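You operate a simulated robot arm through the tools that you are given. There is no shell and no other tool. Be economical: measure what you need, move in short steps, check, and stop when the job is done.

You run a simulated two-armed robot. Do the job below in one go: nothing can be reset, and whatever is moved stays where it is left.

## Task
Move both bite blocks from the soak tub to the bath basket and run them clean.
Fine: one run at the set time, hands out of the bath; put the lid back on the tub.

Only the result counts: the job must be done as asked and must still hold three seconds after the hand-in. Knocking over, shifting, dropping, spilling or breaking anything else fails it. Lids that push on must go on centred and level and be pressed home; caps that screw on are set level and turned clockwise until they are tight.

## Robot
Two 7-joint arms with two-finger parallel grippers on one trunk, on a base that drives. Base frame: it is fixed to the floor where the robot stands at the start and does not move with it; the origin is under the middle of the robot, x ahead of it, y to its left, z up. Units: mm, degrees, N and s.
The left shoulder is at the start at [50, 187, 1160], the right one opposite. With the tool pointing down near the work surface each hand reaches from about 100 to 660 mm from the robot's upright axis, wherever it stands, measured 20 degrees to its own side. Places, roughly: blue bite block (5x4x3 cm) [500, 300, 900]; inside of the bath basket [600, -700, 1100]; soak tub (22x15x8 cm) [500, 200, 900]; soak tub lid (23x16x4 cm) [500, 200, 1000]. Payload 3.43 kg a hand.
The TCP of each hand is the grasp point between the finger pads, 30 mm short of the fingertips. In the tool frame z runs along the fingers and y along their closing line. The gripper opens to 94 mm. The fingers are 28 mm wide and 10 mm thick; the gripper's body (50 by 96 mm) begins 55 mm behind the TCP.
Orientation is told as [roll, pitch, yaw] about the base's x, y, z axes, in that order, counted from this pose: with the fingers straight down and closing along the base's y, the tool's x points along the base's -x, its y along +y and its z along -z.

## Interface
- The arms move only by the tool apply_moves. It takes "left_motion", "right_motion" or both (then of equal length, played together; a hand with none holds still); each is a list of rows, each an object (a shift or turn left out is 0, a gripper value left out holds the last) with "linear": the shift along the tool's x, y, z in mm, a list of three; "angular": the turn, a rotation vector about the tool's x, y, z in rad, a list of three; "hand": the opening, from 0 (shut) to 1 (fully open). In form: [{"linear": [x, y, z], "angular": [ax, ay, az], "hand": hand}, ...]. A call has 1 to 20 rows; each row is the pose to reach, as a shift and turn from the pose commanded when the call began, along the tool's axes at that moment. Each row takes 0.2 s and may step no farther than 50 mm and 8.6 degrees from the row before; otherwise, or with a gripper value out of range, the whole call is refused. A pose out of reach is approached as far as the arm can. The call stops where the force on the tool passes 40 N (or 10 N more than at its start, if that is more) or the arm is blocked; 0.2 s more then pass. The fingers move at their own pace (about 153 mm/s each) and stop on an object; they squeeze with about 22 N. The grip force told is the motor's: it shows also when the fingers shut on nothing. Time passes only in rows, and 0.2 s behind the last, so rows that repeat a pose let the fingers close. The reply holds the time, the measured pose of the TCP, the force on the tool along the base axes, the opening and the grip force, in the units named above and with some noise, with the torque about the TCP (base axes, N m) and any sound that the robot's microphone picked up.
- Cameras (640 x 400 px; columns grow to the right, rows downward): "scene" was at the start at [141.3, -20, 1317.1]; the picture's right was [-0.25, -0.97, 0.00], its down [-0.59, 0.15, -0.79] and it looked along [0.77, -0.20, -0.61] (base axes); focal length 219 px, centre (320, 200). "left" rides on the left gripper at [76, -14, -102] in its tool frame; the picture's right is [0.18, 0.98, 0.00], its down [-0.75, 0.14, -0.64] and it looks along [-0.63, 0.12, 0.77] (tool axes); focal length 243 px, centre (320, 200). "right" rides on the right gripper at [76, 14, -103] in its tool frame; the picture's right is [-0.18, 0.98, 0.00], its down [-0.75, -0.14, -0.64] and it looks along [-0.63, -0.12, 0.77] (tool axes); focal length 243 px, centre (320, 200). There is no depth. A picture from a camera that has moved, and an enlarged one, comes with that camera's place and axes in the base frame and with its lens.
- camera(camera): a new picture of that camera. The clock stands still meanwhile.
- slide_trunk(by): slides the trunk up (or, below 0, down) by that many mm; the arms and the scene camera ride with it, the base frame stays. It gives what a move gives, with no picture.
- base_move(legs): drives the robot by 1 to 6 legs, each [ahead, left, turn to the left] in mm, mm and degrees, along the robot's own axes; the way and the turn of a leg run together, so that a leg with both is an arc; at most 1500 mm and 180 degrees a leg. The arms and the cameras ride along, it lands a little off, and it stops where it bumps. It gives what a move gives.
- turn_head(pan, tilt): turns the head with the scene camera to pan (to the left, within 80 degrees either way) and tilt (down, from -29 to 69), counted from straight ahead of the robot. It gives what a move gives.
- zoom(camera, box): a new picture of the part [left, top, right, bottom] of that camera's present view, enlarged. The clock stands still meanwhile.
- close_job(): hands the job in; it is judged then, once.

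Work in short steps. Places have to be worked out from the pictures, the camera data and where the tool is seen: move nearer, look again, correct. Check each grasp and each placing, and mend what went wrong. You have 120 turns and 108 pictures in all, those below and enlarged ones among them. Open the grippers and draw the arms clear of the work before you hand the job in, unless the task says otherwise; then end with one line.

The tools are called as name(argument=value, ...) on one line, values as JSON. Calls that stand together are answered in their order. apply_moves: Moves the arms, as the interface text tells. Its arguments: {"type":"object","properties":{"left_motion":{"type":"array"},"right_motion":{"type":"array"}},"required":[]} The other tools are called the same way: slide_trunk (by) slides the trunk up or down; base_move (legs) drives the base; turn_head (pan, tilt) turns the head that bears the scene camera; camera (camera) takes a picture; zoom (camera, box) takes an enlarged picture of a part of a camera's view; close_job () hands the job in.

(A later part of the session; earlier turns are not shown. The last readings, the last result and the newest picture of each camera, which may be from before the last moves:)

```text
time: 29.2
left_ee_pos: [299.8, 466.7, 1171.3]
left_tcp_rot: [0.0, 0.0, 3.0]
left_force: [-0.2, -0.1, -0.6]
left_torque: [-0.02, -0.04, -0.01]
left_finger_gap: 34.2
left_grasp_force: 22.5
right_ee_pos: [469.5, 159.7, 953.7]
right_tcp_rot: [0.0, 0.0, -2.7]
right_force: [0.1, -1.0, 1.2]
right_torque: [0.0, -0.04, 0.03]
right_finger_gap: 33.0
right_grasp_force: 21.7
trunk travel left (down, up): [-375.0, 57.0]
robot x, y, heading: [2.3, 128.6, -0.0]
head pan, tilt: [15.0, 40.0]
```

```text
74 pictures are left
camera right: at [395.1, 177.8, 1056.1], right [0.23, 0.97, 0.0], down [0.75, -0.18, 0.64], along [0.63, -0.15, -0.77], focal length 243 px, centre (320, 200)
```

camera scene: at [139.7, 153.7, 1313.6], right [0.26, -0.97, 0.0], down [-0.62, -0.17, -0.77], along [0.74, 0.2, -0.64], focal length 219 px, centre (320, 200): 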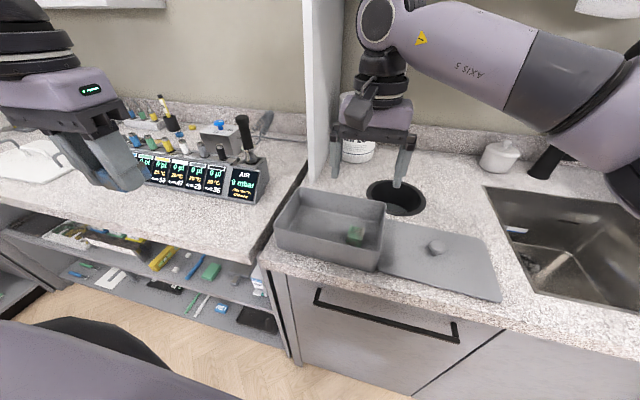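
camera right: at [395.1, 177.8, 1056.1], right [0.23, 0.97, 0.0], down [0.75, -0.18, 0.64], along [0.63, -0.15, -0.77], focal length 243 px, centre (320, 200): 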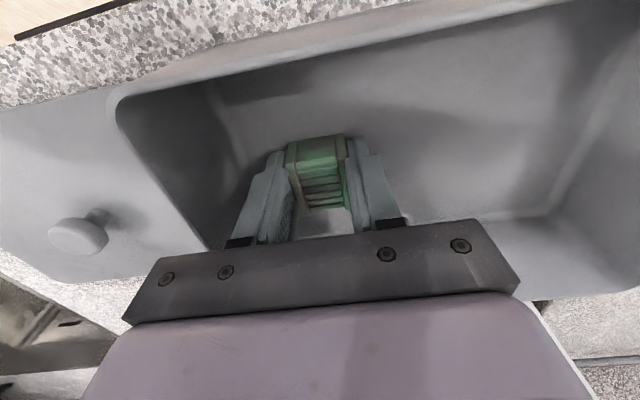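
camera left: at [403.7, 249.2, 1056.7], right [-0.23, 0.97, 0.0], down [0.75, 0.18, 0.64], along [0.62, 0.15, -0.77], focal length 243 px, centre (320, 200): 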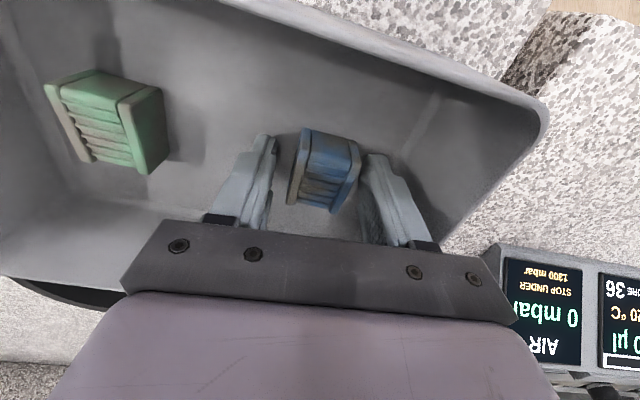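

Green gripped at 33 mm. I lift it straight out and pull the right hand back and right, then turn the head toward the bath.

apply_moves(right_motion=[{"linear": [0, 0, -10]}, {"linear": [0, 0, -50]}, {"linear": [0, 0, -95]}, {"linear": [0, 0, -140]}, {"linear": [0, 0, -185]}, {"linear": [30, -30, -200]}, {"linear": [60, -60, -215]}, {"linear": [95, -90, -215]}, {"linear": [130, -120, -215]}, {"linear": [160, -150, -215]}])

base_move(legs=[[0, -500, 0]])

turn_head(pan=-35, tilt=30)

camera(camera="scene")

```text
time: 31.4
left_ee_pos: [298.5, 465.1, 1171.9]
left_tcp_rot: [0.1, -0.1, 2.9]
left_force: [1.0, -0.1, 0.5]
left_torque: [-0.01, -0.05, -0.01]
left_finger_gap: 33.6
left_grasp_force: 22.2
right_ee_pos: [304.7, 14.4, 1169.4]
right_tcp_rot: [0.0, -0.1, -2.6]
right_force: [-0.5, 0.0, 0.0]
right_torque: [-0.04, -0.01, 0.0]
right_finger_gap: 33.3
right_grasp_force: 22.4
trunk travel left (down, up): [-375.0, 57.0]
robot x, y, heading: [-1.2, 132.2, -0.2]
head pan, tilt: [15.0, 40.0]
```

```text
time: 34.4
left_ee_pos: [301.2, -37.9, 1171.9]
left_tcp_rot: [-0.1, -0.1, 2.4]
left_force: [0.3, 1.2, -0.4]
left_torque: [0.02, -0.01, 0.05]
left_finger_gap: 33.2
left_grasp_force: 22.2
right_ee_pos: [302.5, -489.7, 1169.2]
right_tcp_rot: [0.0, 0.0, -3.0]
right_force: [0.4, -0.1, -0.8]
right_torque: [0.03, 0.01, -0.02]
right_finger_gap: 33.1
right_grasp_force: 21.7
trunk travel left (down, up): [-375.0, 57.0]
robot x, y, heading: [-1.3, -372.1, -0.3]
head pan, tilt: [15.0, 40.0]
```

```text
time: 35.6
left_ee_pos: [300.1, -37.5, 1170.4]
left_tcp_rot: [-0.1, 0.0, 2.4]
left_force: [0.1, 0.7, -0.9]
left_torque: [0.01, -0.03, 0.0]
left_finger_gap: 33.1
left_grasp_force: 21.3
right_ee_pos: [303.4, -488.6, 1169.2]
right_tcp_rot: [0.0, 0.1, -3.2]
right_force: [0.3, -0.6, 0.1]
right_torque: [0.03, 0.02, -0.01]
right_finger_gap: 33.2
right_grasp_force: 22.5
trunk travel left (down, up): [-375.0, 57.0]
robot x, y, heading: [1.4, -373.4, -0.7]
head pan, tilt: [-35.0, 30.0]
```

```text
73 pictures are left
camera scene: at [129.1, -423.8, 1329.0], right [-0.58, -0.81, 0.0], down [-0.41, 0.29, -0.87], along [0.71, -0.5, -0.5], focal length 219 px, centre (320, 200)
```

scene: 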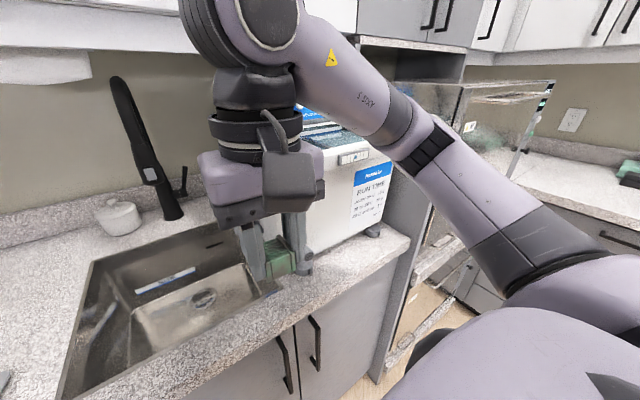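

The right arm hides the bath. I raise the trunk for rim clearance and look further right for obstacles before driving on.

slide_trunk(by=55)

turn_head(pan=-65, tilt=30)

camera(camera="scene")

camera(camera="right")

```text
time: 36.5
left_ee_pos: [300.4, -37.3, 1226.4]
left_tcp_rot: [-0.1, 0.0, 2.4]
left_force: [0.9, -0.4, -0.5]
left_torque: [0.0, 0.01, 0.01]
left_finger_gap: 33.3
left_grasp_force: 21.7
right_ee_pos: [302.0, -488.9, 1224.4]
right_tcp_rot: [0.0, 0.0, -3.1]
right_force: [0.0, -0.5, 0.2]
right_torque: [-0.02, -0.02, -0.01]
right_finger_gap: 33.2
right_grasp_force: 22.1
trunk travel left (down, up): [-430.0, 2.0]
robot x, y, heading: [-4.2, -370.6, -0.5]
head pan, tilt: [-35.0, 30.0]
```

```text
time: 37.5
left_ee_pos: [300.9, -37.6, 1226.2]
left_tcp_rot: [0.1, 0.0, 2.4]
left_force: [0.4, 0.8, -1.0]
left_torque: [0.02, 0.0, 0.01]
left_finger_gap: 33.2
left_grasp_force: 22.0
right_ee_pos: [301.9, -489.7, 1224.3]
right_tcp_rot: [0.0, 0.1, -3.1]
right_force: [-0.5, -0.6, -0.4]
right_torque: [0.0, -0.01, 0.03]
right_finger_gap: 33.0
right_grasp_force: 21.7
trunk travel left (down, up): [-430.0, 2.0]
robot x, y, heading: [1.5, -374.6, -0.4]
head pan, tilt: [-65.0, 30.0]
```

```text
72 pictures are left
camera scene: at [93.1, -453.6, 1384.0], right [-0.91, -0.42, 0.0], down [-0.21, 0.45, -0.87], along [0.36, -0.79, -0.5], focal length 219 px, centre (320, 200)
```

scene: 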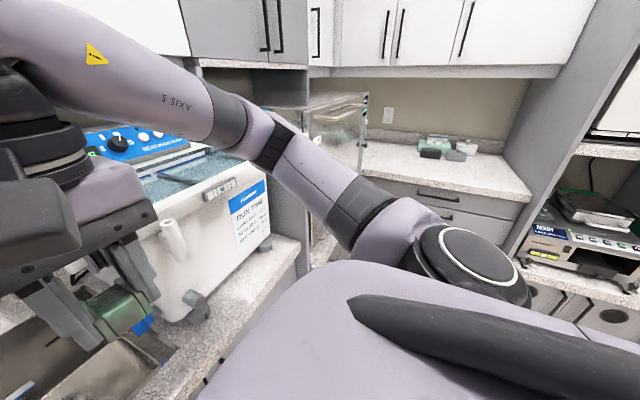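

```text
71 pictures are left
camera right: at [226.8, -470.5, 1327.3], right [0.24, 0.97, 0.0], down [0.74, -0.18, 0.64], along [0.62, -0.15, -0.77], focal length 243 px, centre (320, 200)
```

right: 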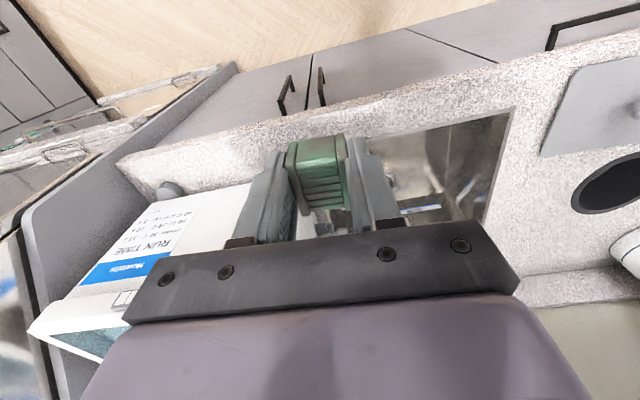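

Rim height works out near z≈1160, bath front face at x≈440, right corner y≈-860. I zoom on the thermometer strip, dial and water.

zoom(camera="scene", box=[195, 165, 275, 215])

zoom(camera="scene", box=[80, 110, 280, 235])

```text
8.00 times, centred on (235, 190) of scene
camera zoom: at [93.1, -453.6, 1384.0], right [-0.91, -0.42, 0.0], down [-0.21, 0.45, -0.87], along [0.36, -0.79, -0.5], focal length 1754 px, centre (1000, 280)
```

zoom: 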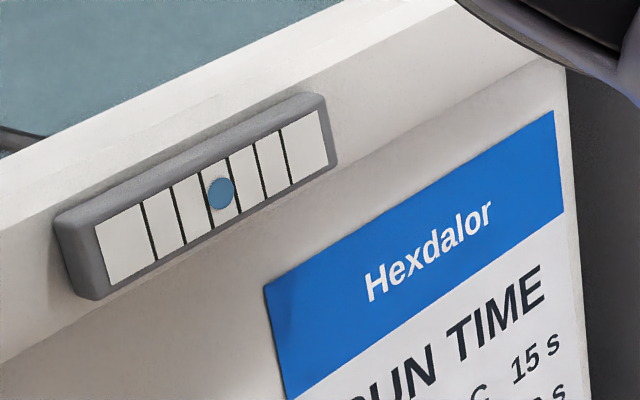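

```text
3.20 times, centred on (180, 172) of scene
camera zoom: at [93.1, -453.6, 1384.0], right [-0.91, -0.42, 0.0], down [-0.21, 0.45, -0.87], along [0.36, -0.79, -0.5], focal length 701 px, centre (768, 288)
```

zoom: 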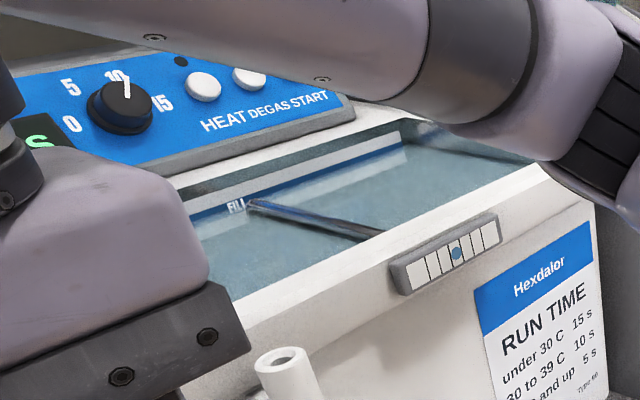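

Dial points to 10; the strip's dot is in the middle cell (numbers to be read closer). To let both hands reach over the bath I turn the robot right 22° and shift to about (60, -500).

base_move(legs=[[0, 0, -22], [100, -92, 0]])

turn_head(pan=-5, tilt=40)

camera(camera="scene")

```text
time: 40.0
left_ee_pos: [460.4, -300.4, 1226.9]
left_tcp_rot: [0.2, -0.1, -19.6]
left_force: [0.2, 0.0, -0.8]
left_torque: [0.01, 0.04, -0.01]
left_finger_gap: 33.1
left_grasp_force: 22.3
right_ee_pos: [292.3, -719.5, 1223.3]
right_tcp_rot: [0.0, 0.0, -25.1]
right_force: [-0.4, 0.6, -0.5]
right_torque: [0.04, 0.04, 0.0]
right_finger_gap: 33.0
right_grasp_force: 21.9
trunk travel left (down, up): [-430.0, 2.0]
robot x, y, heading: [54.3, -498.5, -22.5]
head pan, tilt: [-65.0, 30.0]
```

```text
time: 41.3
left_ee_pos: [460.0, -300.5, 1226.2]
left_tcp_rot: [-0.1, 0.0, -19.6]
left_force: [0.4, -0.3, 0.2]
left_torque: [0.0, 0.0, 0.02]
left_finger_gap: 33.4
left_grasp_force: 22.6
right_ee_pos: [292.2, -718.6, 1224.2]
right_tcp_rot: [0.0, 0.0, -25.0]
right_force: [0.4, 0.0, -0.6]
right_torque: [-0.02, 0.02, -0.01]
right_finger_gap: 33.1
right_grasp_force: 22.0
trunk travel left (down, up): [-430.0, 2.0]
robot x, y, heading: [58.5, -497.9, -22.5]
head pan, tilt: [-5.0, 40.0]
```

```text
68 pictures are left
camera scene: at [183.0, -557.1, 1368.7], right [-0.46, -0.89, 0.0], down [-0.57, 0.3, -0.77], along [0.68, -0.35, -0.64], focal length 219 px, centre (320, 200)
```

scene: 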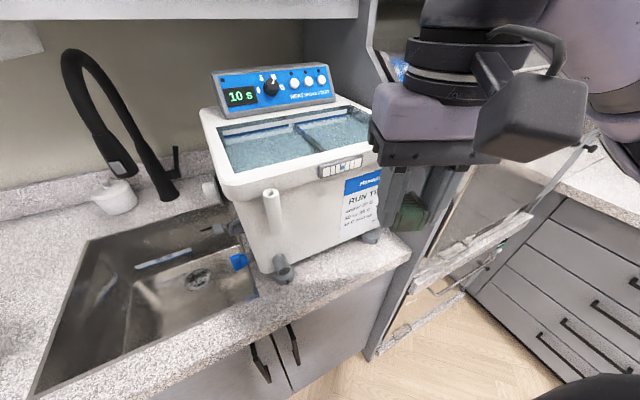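

Clear view of the bath now. I zoom on the panel, the strip and the bath interior.

zoom(camera="scene", box=[205, 60, 345, 125])

zoom(camera="scene", box=[195, 95, 385, 215])

zoom(camera="scene", box=[310, 150, 390, 200])

```text
4.57 times, centred on (275, 92) of scene
camera zoom: at [183.0, -557.1, 1368.7], right [-0.46, -0.89, 0.0], down [-0.57, 0.3, -0.77], along [0.68, -0.35, -0.64], focal length 1002 px, centre (526, 691)
```

zoom: 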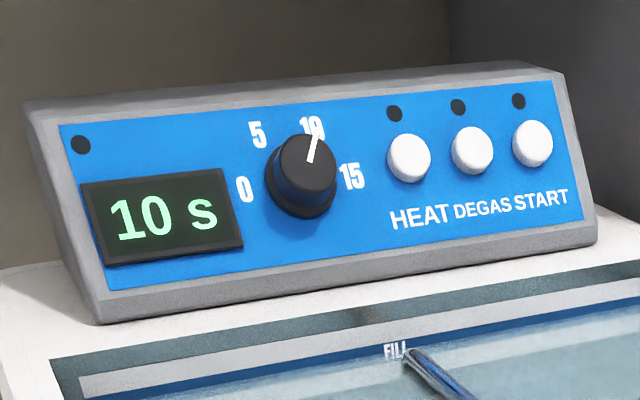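

```text
3.33 times, centred on (290, 155) of scene
camera zoom: at [183.0, -557.1, 1368.7], right [-0.46, -0.89, 0.0], down [-0.57, 0.3, -0.77], along [0.68, -0.35, -0.64], focal length 731 px, centre (420, 350)
```

zoom: 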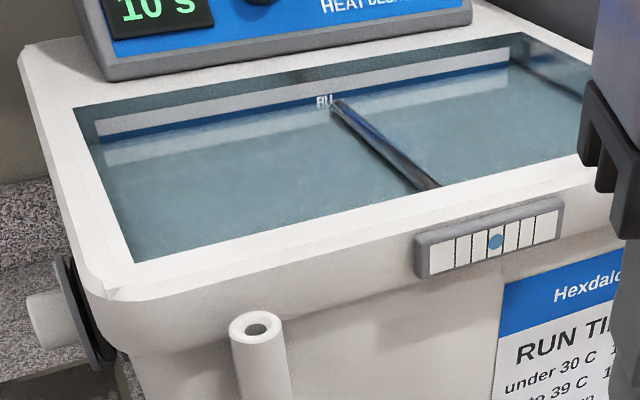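

```text
8.00 times, centred on (350, 175) of scene
camera zoom: at [183.0, -557.1, 1368.7], right [-0.46, -0.89, 0.0], down [-0.57, 0.3, -0.77], along [0.68, -0.35, -0.64], focal length 1754 px, centre (80, 400)
```

zoom: 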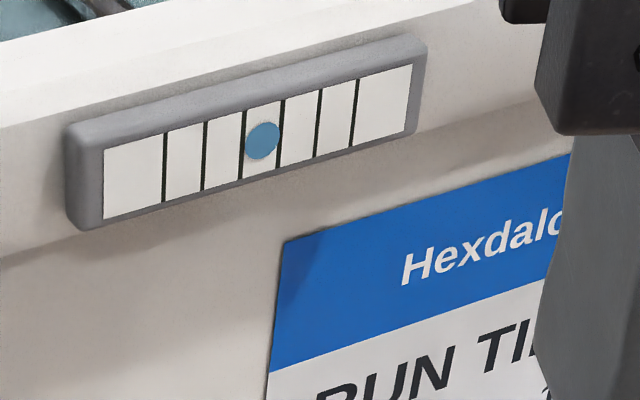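

Triangulation with the first view puts the rim at z≈1198, opening x 472–663, y −570…−890, and the handle rod along x at y≈−728. The hands need to rise before crossing the rim; I raise both and square them to base yaw 0.

apply_moves(left_motion=[{"linear": [0, 0, -25], "angular": [0, 0, -0.12]}, {"linear": [0, 0, -45], "angular": [0, 0, -0.24]}, {"linear": [0, 0, -60], "angular": [0, 0, -0.342]}, {"linear": [0, 0, -70], "angular": [0, 0, -0.342]}], right_motion=[{"linear": [0, 0, -25], "angular": [0, 0, -0.12]}, {"linear": [0, 0, -45], "angular": [0, 0, -0.24]}, {"linear": [0, 0, -60], "angular": [0, 0, -0.36]}, {"linear": [0, 0, -70], "angular": [0, 0, -0.437]}])

turn_head(pan=5, tilt=40)

camera(camera="scene")

```text
time: 42.3
left_ee_pos: [459.5, -299.7, 1295.9]
left_tcp_rot: [-0.1, 0.0, 0.0]
left_force: [-0.2, 0.1, -0.8]
left_torque: [-0.02, 0.02, 0.0]
left_finger_gap: 33.3
left_grasp_force: 22.1
right_ee_pos: [292.9, -718.3, 1295.7]
right_tcp_rot: [0.0, -0.1, -0.1]
right_force: [-0.5, -0.7, -1.3]
right_torque: [-0.03, 0.03, 0.01]
right_finger_gap: 33.1
right_grasp_force: 22.2
trunk travel left (down, up): [-430.0, 2.0]
robot x, y, heading: [52.0, -498.9, -22.6]
head pan, tilt: [-5.0, 40.0]
```

```text
time: 43.0
left_ee_pos: [460.3, -299.7, 1295.8]
left_tcp_rot: [-0.1, 0.0, 0.1]
left_force: [-0.3, -0.6, -0.1]
left_torque: [-0.02, 0.0, 0.02]
left_finger_gap: 33.1
left_grasp_force: 21.3
right_ee_pos: [292.9, -719.1, 1295.8]
right_tcp_rot: [0.0, 0.1, -0.2]
right_force: [-0.7, -0.2, -0.8]
right_torque: [-0.03, 0.01, 0.0]
right_finger_gap: 33.1
right_grasp_force: 21.9
trunk travel left (down, up): [-430.0, 2.0]
robot x, y, heading: [54.5, -496.1, -22.7]
head pan, tilt: [5.0, 40.0]
```

```text
64 pictures are left
camera scene: at [188.7, -543.3, 1368.7], right [-0.3, -0.95, 0.0], down [-0.61, 0.19, -0.77], along [0.73, -0.23, -0.64], focal length 219 px, centre (320, 200)
```

scene: 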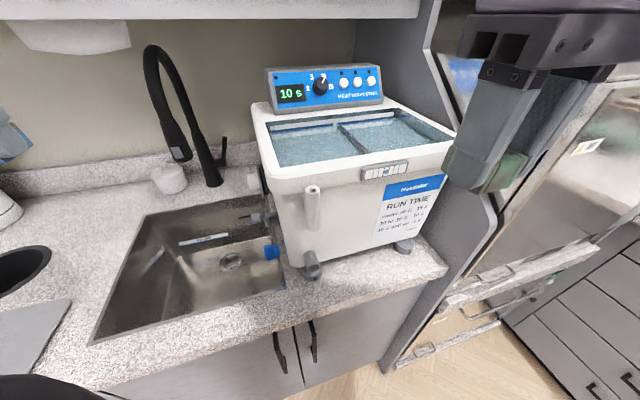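

The opening is confirmed (x 474–663, y −568…−888). I move the right hand at z≈1296 over the right half, to (575, −806).

apply_moves(right_motion=[{"linear": [-30, -30, 0]}, {"linear": [-65, -55, 0]}, {"linear": [-105, -75, 0]}, {"linear": [-150, -87, 0]}, {"linear": [-195, -87, 0]}, {"linear": [-240, -87, 0]}, {"linear": [-282, -87, 0]}])

camera(camera="right")

camera(camera="scene")

```text
time: 44.6
left_ee_pos: [461.8, -299.8, 1295.2]
left_tcp_rot: [-0.1, 0.1, 0.0]
left_force: [0.7, 0.0, 0.0]
left_torque: [0.02, 0.01, 0.02]
left_finger_gap: 33.2
left_grasp_force: 21.4
right_ee_pos: [528.2, -792.5, 1276.5]
right_tcp_rot: [-0.2, 0.1, 0.0]
right_force: [0.1, -0.1, -1.0]
right_torque: [-0.01, -0.01, 0.02]
right_finger_gap: 33.5
right_grasp_force: 22.0
right hand out of reach, approached as far as the arm can: row 6, 7
trunk travel left (down, up): [-430.0, 2.0]
robot x, y, heading: [52.8, -496.5, -22.5]
head pan, tilt: [5.0, 40.0]
```

```text
63 pictures are left
camera right: at [452.2, -778.1, 1378.8], right [0.18, 0.98, 0.0], down [0.75, -0.14, 0.64], along [0.63, -0.12, -0.77], focal length 243 px, centre (320, 200)
```

right: 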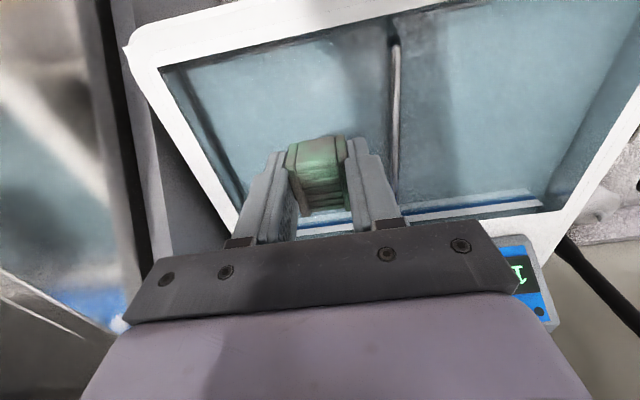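

```text
62 pictures are left
camera scene: at [189.3, -542.8, 1368.6], right [-0.3, -0.95, 0.0], down [-0.61, 0.19, -0.77], along [0.73, -0.23, -0.64], focal length 219 px, centre (320, 200)
```

scene: 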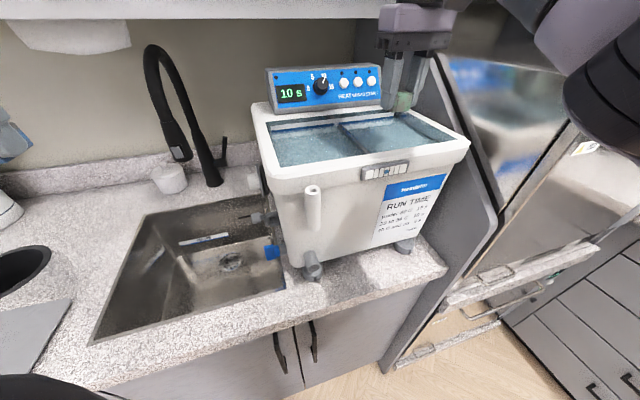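

The high pose is at the reach limit (528, −792, 1276), already inside the opening. Lower poses should extend reach, so I descend a bit and then ease forward.

apply_moves(right_motion=[{"linear": [0, 0, 25]}, {"linear": [0, 0, 50]}, {"linear": [0, 0, 70]}])

camera(camera="right")

```text
time: 45.4
left_ee_pos: [458.8, -301.5, 1296.1]
left_tcp_rot: [0.0, 0.0, 0.0]
left_force: [0.2, -0.4, -0.2]
left_torque: [0.0, -0.01, -0.01]
left_finger_gap: 33.2
left_grasp_force: 21.9
right_ee_pos: [527.1, -791.1, 1203.9]
right_tcp_rot: [-0.1, 0.0, -0.1]
right_force: [-0.7, -0.3, -0.7]
right_torque: [-0.01, -0.03, -0.04]
right_finger_gap: 33.4
right_grasp_force: 21.6
trunk travel left (down, up): [-430.0, 2.0]
robot x, y, heading: [57.9, -494.5, -22.5]
head pan, tilt: [5.0, 40.0]
```

```text
61 pictures are left
camera right: at [451.6, -777.1, 1308.3], right [0.19, 0.98, 0.0], down [0.75, -0.14, 0.64], along [0.63, -0.12, -0.77], focal length 243 px, centre (320, 200)
```

right: 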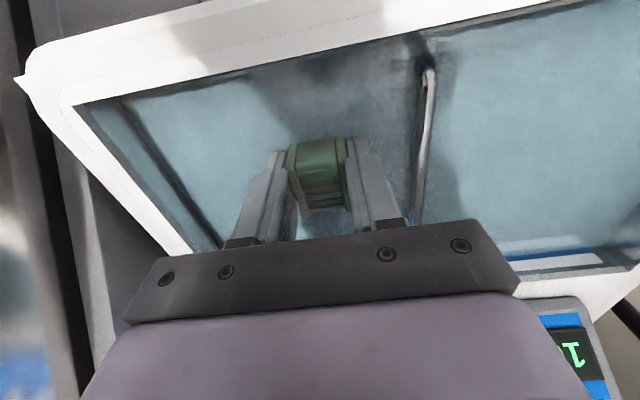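

The block hangs inside the opening just above the water, right of the handle rod. I ease forward 33 mm and right 10 mm, then check.

apply_moves(right_motion=[{"linear": [-15, -5, 0]}, {"linear": [-33, -10, 0]}, {"linear": [-33, -10, 15]}])

zoom(camera="scene", box=[240, 50, 480, 200])

camera(camera="right")

```text
time: 46.2
left_ee_pos: [459.6, -300.7, 1294.7]
left_tcp_rot: [0.0, -0.1, -0.1]
left_force: [-0.5, 0.4, -0.4]
left_torque: [0.0, 0.03, 0.01]
left_finger_gap: 32.9
left_grasp_force: 22.2
right_ee_pos: [559.7, -802.9, 1190.3]
right_tcp_rot: [-0.1, 0.0, -0.1]
right_force: [-0.7, 1.3, 0.5]
right_torque: [-0.01, 0.03, 0.0]
right_finger_gap: 33.3
right_grasp_force: 21.6
right hand out of reach, approached as far as the arm can: row 2
trunk travel left (down, up): [-430.0, 2.0]
robot x, y, heading: [50.3, -499.5, -22.5]
head pan, tilt: [5.0, 40.0]
```

```text
2.67 times, centred on (360, 125) of scene
camera zoom: at [189.1, -543.1, 1368.6], right [-0.3, -0.95, 0.0], down [-0.61, 0.19, -0.77], along [0.73, -0.23, -0.64], focal length 584 px, centre (213, 400)
```

zoom: 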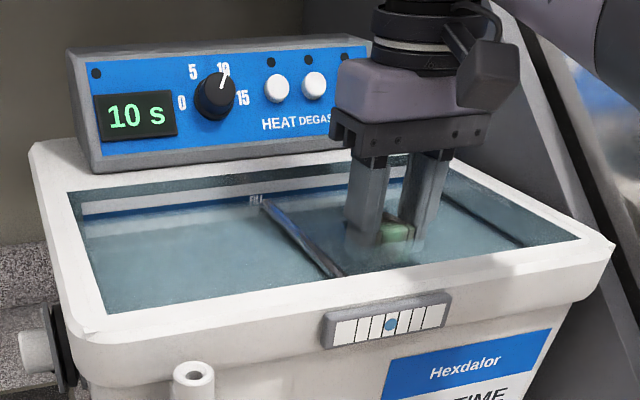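

```text
59 pictures are left
camera right: at [483.2, -786.9, 1291.7], right [0.19, 0.98, 0.0], down [0.75, -0.14, 0.64], along [0.63, -0.12, -0.77], focal length 243 px, centre (320, 200)
```

right: 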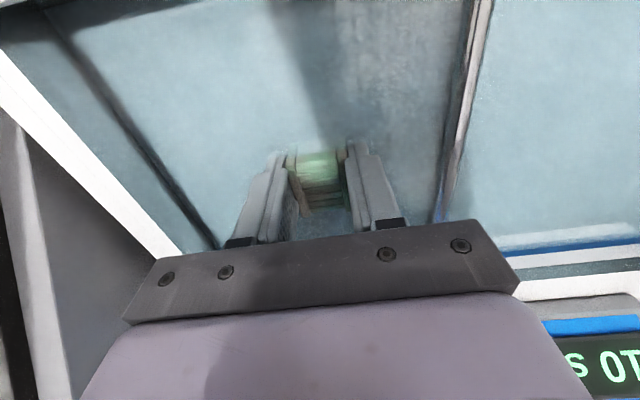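

Good position: between the basket's right rim bar and the handle rod. I lower slowly watching the force.

apply_moves(right_motion=[{"linear": [0, 0, 10]}, {"linear": [0, 0, 20]}, {"linear": [0, 0, 30]}, {"linear": [0, 0, 38]}])

```text
time: 47.2
left_ee_pos: [461.0, -300.3, 1295.9]
left_tcp_rot: [-0.1, 0.0, 0.0]
left_force: [1.0, 0.8, -0.6]
left_torque: [0.01, 0.03, 0.0]
left_finger_gap: 33.2
left_grasp_force: 21.9
right_ee_pos: [560.1, -802.4, 1151.8]
right_tcp_rot: [0.0, 0.0, 0.0]
right_force: [0.1, 0.3, -0.1]
right_torque: [0.0, 0.02, -0.03]
right_finger_gap: 33.2
right_grasp_force: 22.0
trunk travel left (down, up): [-430.0, 2.0]
robot x, y, heading: [53.2, -497.7, -22.4]
head pan, tilt: [5.0, 40.0]
```

No contact at TCP 1152; continuing in small steps.

apply_moves(right_motion=[{"linear": [0, 0, 5]}, {"linear": [0, 0, 10]}, {"linear": [0, 0, 14]}, {"linear": [0, 0, 18]}])

zoom(camera="scene", box=[240, 50, 480, 200])

```text
time: 48.2
left_ee_pos: [460.3, -299.8, 1297.1]
left_tcp_rot: [-0.1, 0.0, 0.0]
left_force: [-0.1, 0.5, -0.2]
left_torque: [0.01, 0.01, -0.01]
left_finger_gap: 33.3
left_grasp_force: 21.4
right_ee_pos: [558.1, -801.9, 1134.3]
right_tcp_rot: [0.0, 0.0, 0.0]
right_force: [-0.9, 0.5, -0.7]
right_torque: [0.0, -0.04, 0.0]
right_finger_gap: 33.2
right_grasp_force: 21.7
trunk travel left (down, up): [-430.0, 2.0]
robot x, y, heading: [57.3, -492.2, -22.5]
head pan, tilt: [5.0, 40.0]
```

```text
2.67 times, centred on (360, 125) of scene
camera zoom: at [188.7, -543.3, 1368.7], right [-0.3, -0.95, 0.0], down [-0.61, 0.19, -0.77], along [0.73, -0.23, -0.64], focal length 584 px, centre (213, 400)
```

zoom: 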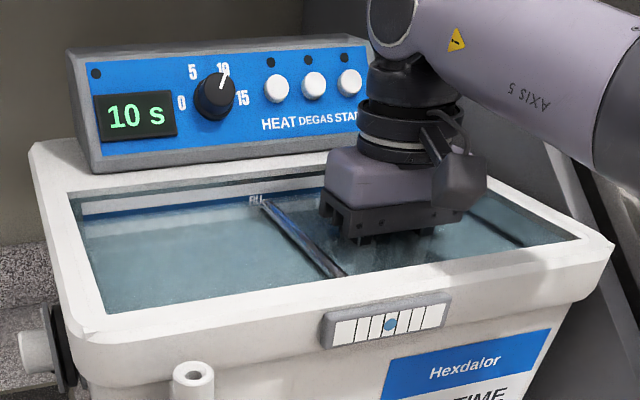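

Still free. I go on down a further 15 mm in small steps.

apply_moves(right_motion=[{"linear": [0, 0, 4]}, {"linear": [0, 0, 8]}, {"linear": [0, 0, 12]}, {"linear": [0, 0, 15]}])

camera(camera="right")

```text
time: 49.2
left_ee_pos: [460.6, -299.6, 1295.4]
left_tcp_rot: [-0.1, -0.1, 0.0]
left_force: [1.0, 0.5, -0.9]
left_torque: [0.0, 0.03, 0.0]
left_finger_gap: 33.3
left_grasp_force: 21.6
right_ee_pos: [557.9, -800.6, 1118.9]
right_tcp_rot: [0.0, 0.1, -0.1]
right_force: [0.6, 0.0, -0.8]
right_torque: [-0.03, -0.02, 0.01]
right_finger_gap: 33.2
right_grasp_force: 21.9
trunk travel left (down, up): [-430.0, 2.0]
robot x, y, heading: [58.3, -496.3, -22.7]
head pan, tilt: [5.0, 40.0]
```

```text
57 pictures are left
camera right: at [483.2, -786.4, 1221.1], right [0.18, 0.98, 0.0], down [0.75, -0.14, 0.64], along [0.63, -0.12, -0.77], focal length 243 px, centre (320, 200)
```

right: 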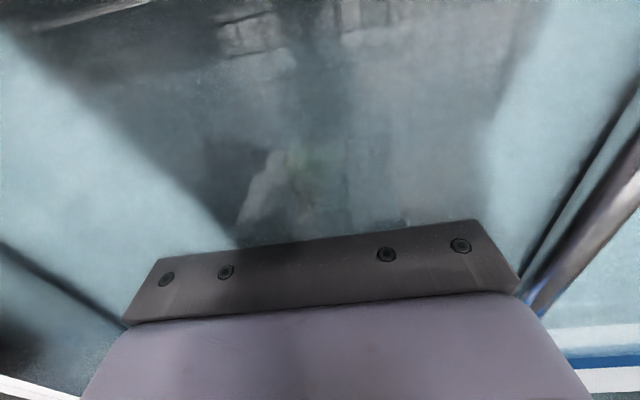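

The block is deep in the water, still no floor. I shift 12 mm away from the front rim and continue down carefully.

apply_moves(right_motion=[{"linear": [-12, 0, 0]}, {"linear": [-12, 0, 4]}, {"linear": [-12, 0, 8]}, {"linear": [-12, 0, 12]}])

```text
time: 50.2
left_ee_pos: [459.8, -300.1, 1295.1]
left_tcp_rot: [0.0, 0.0, 0.0]
left_force: [-0.2, 0.0, -0.6]
left_torque: [0.0, -0.03, 0.04]
left_finger_gap: 33.4
left_grasp_force: 22.2
right_ee_pos: [572.2, -803.0, 1108.0]
right_tcp_rot: [0.0, 0.0, -0.2]
right_force: [0.0, 0.0, -0.7]
right_torque: [-0.01, -0.03, -0.01]
right_finger_gap: 33.1
right_grasp_force: 21.7
trunk travel left (down, up): [-430.0, 2.0]
robot x, y, heading: [57.4, -496.5, -22.5]
head pan, tilt: [5.0, 40.0]
```

Check the clearance of the hand camera to the rim before any further descent.

zoom(camera="scene", box=[330, 70, 480, 170])

```text
4.00 times, centred on (405, 120) of scene
camera zoom: at [188.7, -543.5, 1368.7], right [-0.3, -0.95, 0.0], down [-0.61, 0.19, -0.77], along [0.73, -0.23, -0.64], focal length 877 px, centre (-20, 520)
```

zoom: 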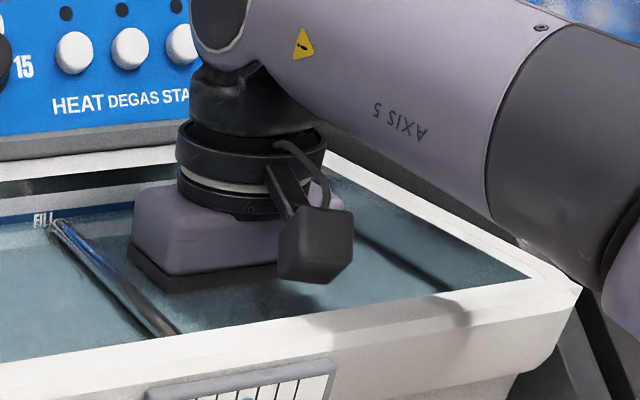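

The forearm comes near the front-right rim corner, so I don't go lower. The block's underside is now near z≈1076, deep in the basket; I release here with a modest opening.

apply_moves(right_motion=[{"hand": 0.5}, {"hand": 0.6}, {"hand": 0.6}, {"linear": [0, 0, -10], "hand": 0.6}, {"linear": [0, 0, -40], "hand": 0.6}, {"linear": [0, 0, -75], "hand": 0.6}, {"linear": [8, 0, -100], "hand": 0.6}])

camera(camera="right")

```text
time: 51.8
left_ee_pos: [459.0, -299.6, 1295.5]
left_tcp_rot: [-0.1, -0.1, 0.0]
left_force: [1.0, -0.6, -0.8]
left_torque: [0.0, -0.01, 0.01]
left_finger_gap: 33.0
left_grasp_force: 22.4
right_ee_pos: [551.5, -796.0, 1204.2]
right_tcp_rot: [0.0, 0.1, 0.0]
right_force: [0.2, 0.1, 0.1]
right_torque: [0.0, 0.02, 0.0]
right_finger_gap: 56.5
right_grasp_force: 0.0
right hand out of reach, approached as far as the arm can: row 6, 7
trunk travel left (down, up): [-430.0, 2.0]
robot x, y, heading: [54.7, -493.7, -22.4]
head pan, tilt: [5.0, 40.0]
```

```text
55 pictures are left
camera right: at [475.4, -782.5, 1306.5], right [0.18, 0.98, 0.0], down [0.75, -0.14, 0.64], along [0.63, -0.12, -0.77], focal length 243 px, centre (320, 200)
```

right: 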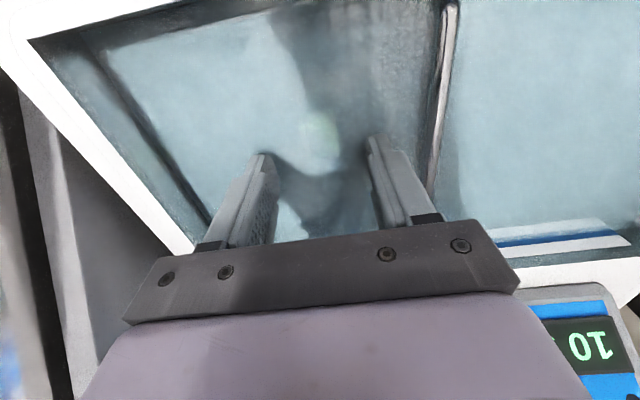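

The green block lies in the water below the fingers. I raise the right hand out and pull it back clear of the bath.

apply_moves(right_motion=[{"linear": [20, 0, -35]}, {"linear": [40, 0, -70]}, {"linear": [80, 15, -85]}, {"linear": [125, 35, -90]}, {"linear": [170, 50, -90]}, {"linear": [215, 60, -90]}, {"linear": [255, 60, -90]}])

camera(camera="scene")

```text
time: 53.4
left_ee_pos: [459.1, -300.4, 1296.0]
left_tcp_rot: [0.0, -0.2, 0.0]
left_force: [-0.8, 0.3, -0.2]
left_torque: [0.01, 0.02, -0.01]
left_finger_gap: 33.2
left_grasp_force: 21.8
right_ee_pos: [296.4, -735.5, 1290.8]
right_tcp_rot: [0.0, 0.0, -0.1]
right_force: [-0.1, -1.1, -0.8]
right_torque: [-0.02, -0.01, 0.0]
right_finger_gap: 56.1
right_grasp_force: 0.1
trunk travel left (down, up): [-430.0, 2.0]
robot x, y, heading: [55.9, -500.2, -22.5]
head pan, tilt: [5.0, 40.0]
```

```text
54 pictures are left
camera scene: at [187.9, -543.7, 1368.7], right [-0.3, -0.95, 0.0], down [-0.61, 0.19, -0.77], along [0.73, -0.23, -0.64], focal length 219 px, centre (320, 200)
```

scene: 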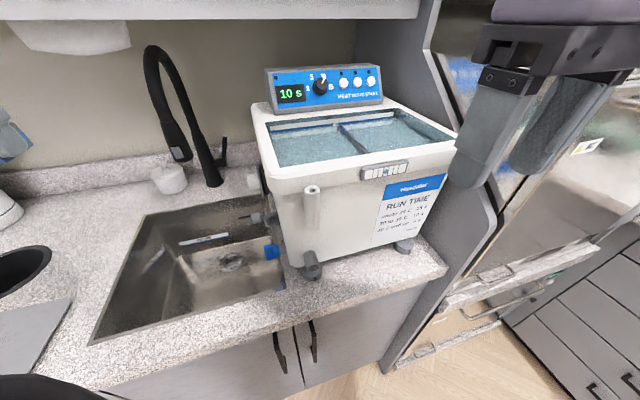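

The left hand now carries the blue block over the left half: along y at x≈460 first, then forward.

apply_moves(left_motion=[{"linear": [0, -45, 0]}, {"linear": [0, -90, 0]}, {"linear": [0, -135, 0]}, {"linear": [0, -180, 0]}, {"linear": [0, -225, 0]}, {"linear": [0, -270, 0]}, {"linear": [0, -315, 0]}, {"linear": [0, -348, 0]}, {"linear": [-40, -348, 0]}, {"linear": [-75, -348, 0]}])

camera(camera="left")

camera(camera="scene")

```text
time: 55.6
left_ee_pos: [534.5, -649.8, 1294.9]
left_tcp_rot: [0.1, -0.1, -0.1]
left_force: [0.7, -0.3, -1.0]
left_torque: [0.0, 0.0, 0.01]
left_finger_gap: 33.2
left_grasp_force: 22.0
right_ee_pos: [296.9, -736.8, 1289.8]
right_tcp_rot: [0.0, 0.1, -0.1]
right_force: [-0.3, -0.3, -0.4]
right_torque: [0.04, 0.02, -0.03]
right_finger_gap: 56.6
right_grasp_force: 0.0
trunk travel left (down, up): [-430.0, 2.0]
robot x, y, heading: [55.1, -497.8, -22.2]
head pan, tilt: [5.0, 40.0]
```

```text
53 pictures are left
camera left: at [460.1, -664.2, 1398.5], right [-0.18, 0.98, 0.0], down [0.75, 0.14, 0.64], along [0.63, 0.12, -0.77], focal length 243 px, centre (320, 200)
```

left: 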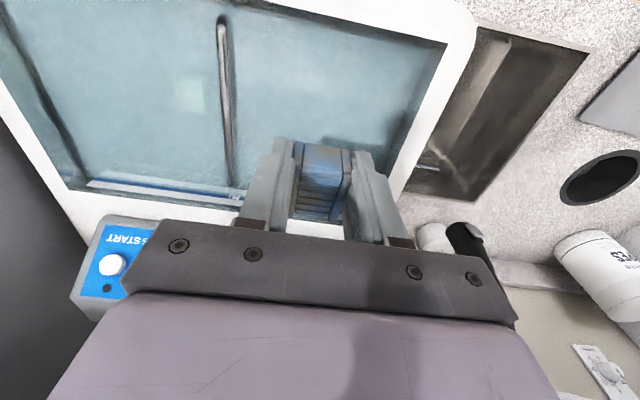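

```text
52 pictures are left
camera scene: at [188.7, -543.9, 1368.6], right [-0.3, -0.95, 0.0], down [-0.61, 0.19, -0.77], along [0.73, -0.23, -0.64], focal length 219 px, centre (320, 200)
```

scene: 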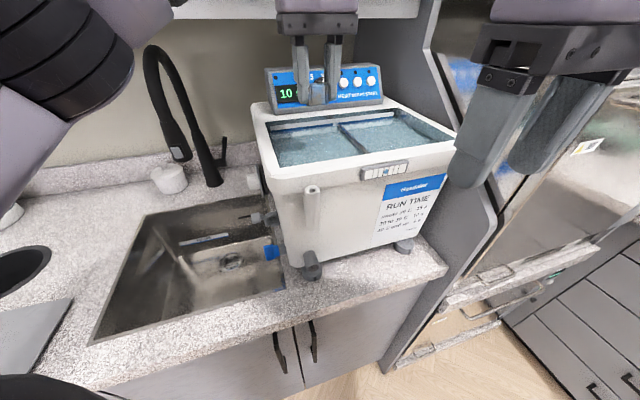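

The green block shows in the right half. I lower the left hand in the left half, moving slightly forward to x≈565.

apply_moves(left_motion=[{"linear": [-15, 0, 30]}, {"linear": [-25, 0, 65]}, {"linear": [-32, 0, 95]}, {"linear": [-35, 0, 115]}, {"linear": [-35, 0, 130]}])

camera(camera="left")

zoom(camera="scene", box=[240, 50, 480, 200])

```text
time: 56.8
left_ee_pos: [570.2, -646.9, 1165.1]
left_tcp_rot: [-0.1, 0.0, 0.0]
left_force: [0.1, 0.1, -1.2]
left_torque: [0.01, 0.04, 0.01]
left_finger_gap: 33.1
left_grasp_force: 22.3
right_ee_pos: [296.4, -735.8, 1291.1]
right_tcp_rot: [0.0, 0.0, 0.1]
right_force: [-0.3, 0.9, -0.9]
right_torque: [0.01, 0.02, 0.01]
right_finger_gap: 56.6
right_grasp_force: 0.0
trunk travel left (down, up): [-430.0, 2.0]
robot x, y, heading: [58.0, -499.5, -22.7]
head pan, tilt: [5.0, 40.0]
```

```text
51 pictures are left
camera left: at [494.9, -661.9, 1269.0], right [-0.18, 0.98, 0.0], down [0.75, 0.14, 0.64], along [0.63, 0.12, -0.77], focal length 243 px, centre (320, 200)
```

left: 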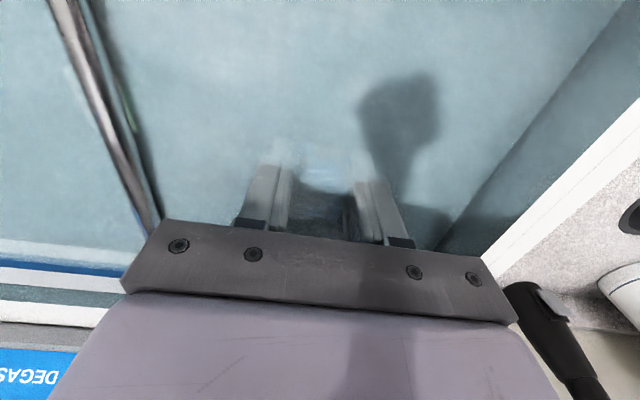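

```text
2.67 times, centred on (360, 125) of scene
camera zoom: at [188.9, -543.2, 1368.6], right [-0.3, -0.95, 0.0], down [-0.61, 0.19, -0.77], along [0.73, -0.23, -0.64], focal length 584 px, centre (213, 400)
```

zoom: 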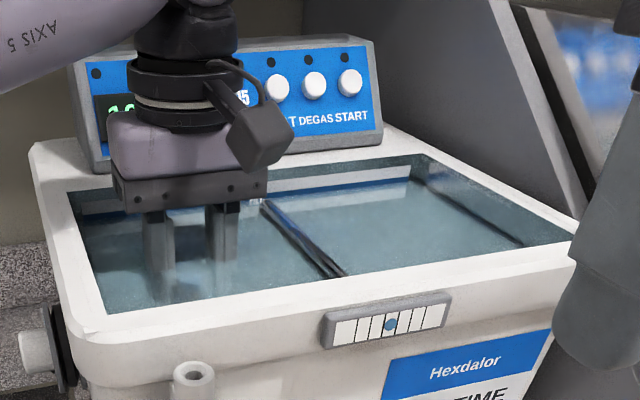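

The dark line on the right is just the waterline. I centre slightly (y −655) and descend further in steps.

apply_moves(left_motion=[{"linear": [0, -8, 10]}, {"linear": [0, -8, 25]}, {"linear": [0, -8, 40]}, {"linear": [0, -8, 50]}, {"linear": [0, -8, 57]}])

zoom(camera="scene", box=[240, 50, 480, 200])

```text
time: 58.0
left_ee_pos: [569.5, -656.4, 1110.7]
left_tcp_rot: [0.0, 0.0, 0.0]
left_force: [0.8, 0.3, -0.7]
left_torque: [0.02, -0.02, -0.01]
left_finger_gap: 33.4
left_grasp_force: 22.4
right_ee_pos: [296.7, -736.6, 1290.1]
right_tcp_rot: [-0.1, 0.0, 0.0]
right_force: [-0.7, -0.3, 0.2]
right_torque: [0.0, 0.04, -0.01]
right_finger_gap: 56.4
right_grasp_force: 0.1
trunk travel left (down, up): [-430.0, 2.0]
robot x, y, heading: [58.9, -499.1, -22.6]
head pan, tilt: [5.0, 40.0]
```

```text
2.67 times, centred on (360, 125) of scene
camera zoom: at [188.7, -543.3, 1368.7], right [-0.3, -0.95, 0.0], down [-0.61, 0.19, -0.77], along [0.73, -0.23, -0.64], focal length 584 px, centre (213, 400)
```

zoom: 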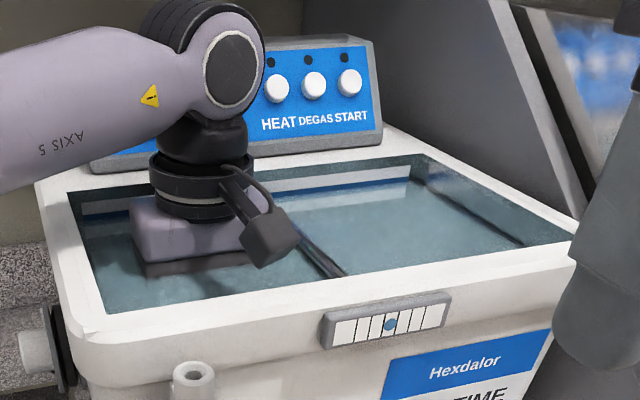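

Similar depth as for the green one, no contact. I release here and withdraw straight up, then back out.

apply_moves(left_motion=[{"linear": [0, 0, 4]}, {"linear": [0, 0, 4], "hand": 0.5}, {"linear": [0, 0, 4], "hand": 0.58}, {"linear": [0, 0, 4], "hand": 0.58}, {"linear": [0, 0, -10], "hand": 0.58}, {"linear": [0, 0, -50], "hand": 0.58}, {"linear": [10, 0, -95], "hand": 0.58}, {"linear": [20, 0, -140], "hand": 0.58}, {"linear": [35, 0, -180], "hand": 0.58}])

camera(camera="left")

```text
time: 60.0
left_ee_pos: [536.8, -655.9, 1291.0]
left_tcp_rot: [-0.1, -0.1, 0.0]
left_force: [0.2, 0.9, 0.5]
left_torque: [0.03, -0.02, 0.02]
left_finger_gap: 54.6
left_grasp_force: 0.1
right_ee_pos: [296.2, -734.9, 1291.2]
right_tcp_rot: [0.0, -0.1, 0.1]
right_force: [-0.2, -0.2, 0.6]
right_torque: [0.01, -0.03, 0.01]
right_finger_gap: 56.5
right_grasp_force: 0.1
trunk travel left (down, up): [-430.0, 2.0]
robot x, y, heading: [49.6, -497.1, -22.4]
head pan, tilt: [5.0, 40.0]
```

```text
48 pictures are left
camera left: at [461.1, -670.9, 1393.6], right [-0.18, 0.98, 0.0], down [0.75, 0.14, 0.64], along [0.63, 0.12, -0.77], focal length 243 px, centre (320, 200)
```

left: 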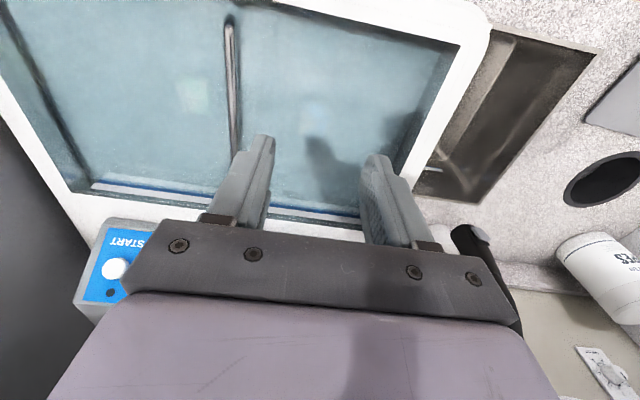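

Both blocks are visible under water. I zoom to verify they lie within the basket.

zoom(camera="left", box=[0, 0, 470, 230])

zoom(camera="left", box=[130, 50, 390, 180])

```text
1.36 times, centred on (235, 115) of left
camera zoom: at [461.1, -670.9, 1393.6], right [-0.18, 0.98, 0.0], down [0.75, 0.14, 0.64], along [0.63, 0.12, -0.77], focal length 330 px, centre (436, 316)
```

zoom: 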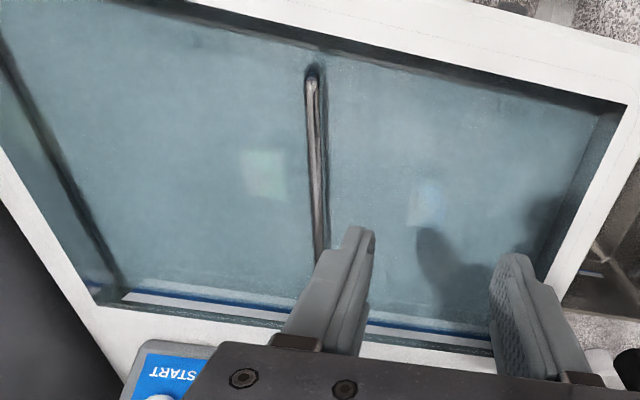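

```text
2.46 times, centred on (260, 115) of left
camera zoom: at [461.1, -670.9, 1393.6], right [-0.18, 0.98, 0.0], down [0.75, 0.14, 0.64], along [0.63, 0.12, -0.77], focal length 597 px, centre (468, 409)
```

zoom: 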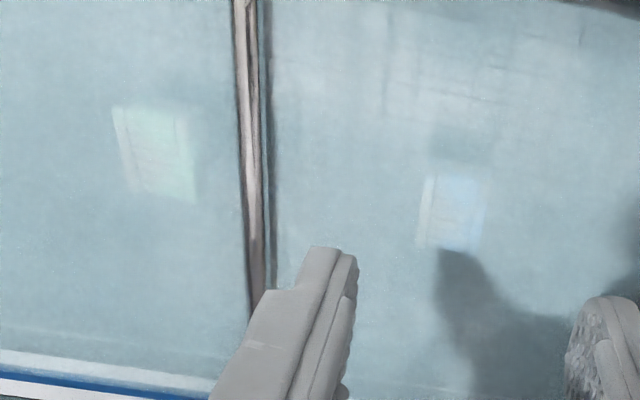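

Both lie mid-basket, on either side of the handle. Before starting I try reading the thermometer strip with the right hand's camera.

camera(camera="right")

```text
45 pictures are left
camera right: at [219.4, -721.4, 1393.3], right [0.18, 0.98, 0.0], down [0.75, -0.14, 0.64], along [0.63, -0.12, -0.77], focal length 243 px, centre (320, 200)
```

right: 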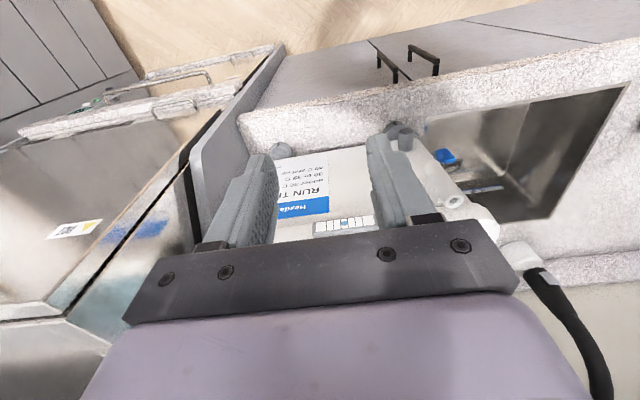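

zoom(camera="right", box=[270, 140, 390, 240])

zoom(camera="scene", box=[355, 155, 415, 190])

```text
4.00 times, centred on (330, 190) of right
camera zoom: at [219.4, -721.4, 1393.3], right [0.18, 0.98, 0.0], down [0.75, -0.14, 0.64], along [0.63, -0.12, -0.77], focal length 970 px, centre (280, 240)
```

zoom: 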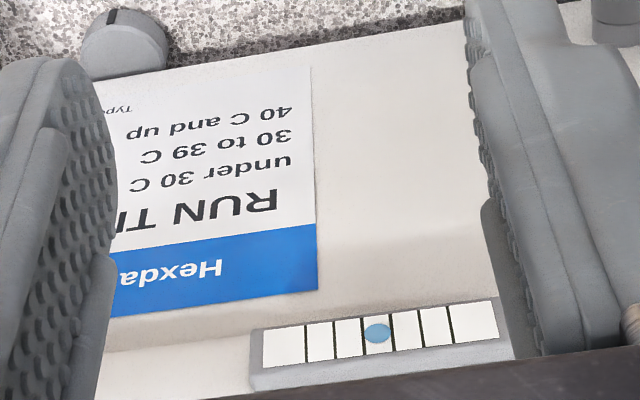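

```text
10.67 times, centred on (385, 172) of scene
camera zoom: at [187.6, -543.4, 1368.7], right [-0.3, -0.95, 0.0], down [-0.61, 0.19, -0.77], along [0.73, -0.23, -0.64], focal length 2338 px, centre (-373, 493)
```

zoom: 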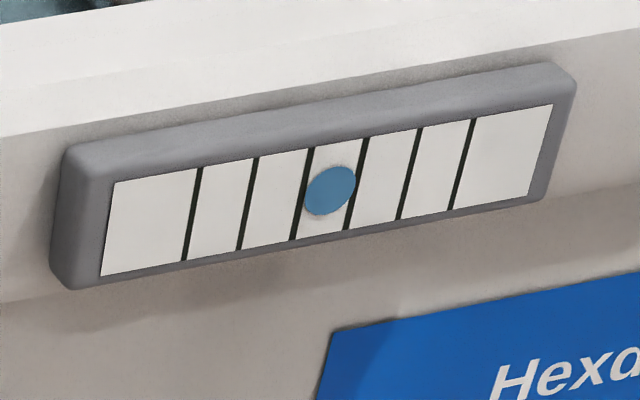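

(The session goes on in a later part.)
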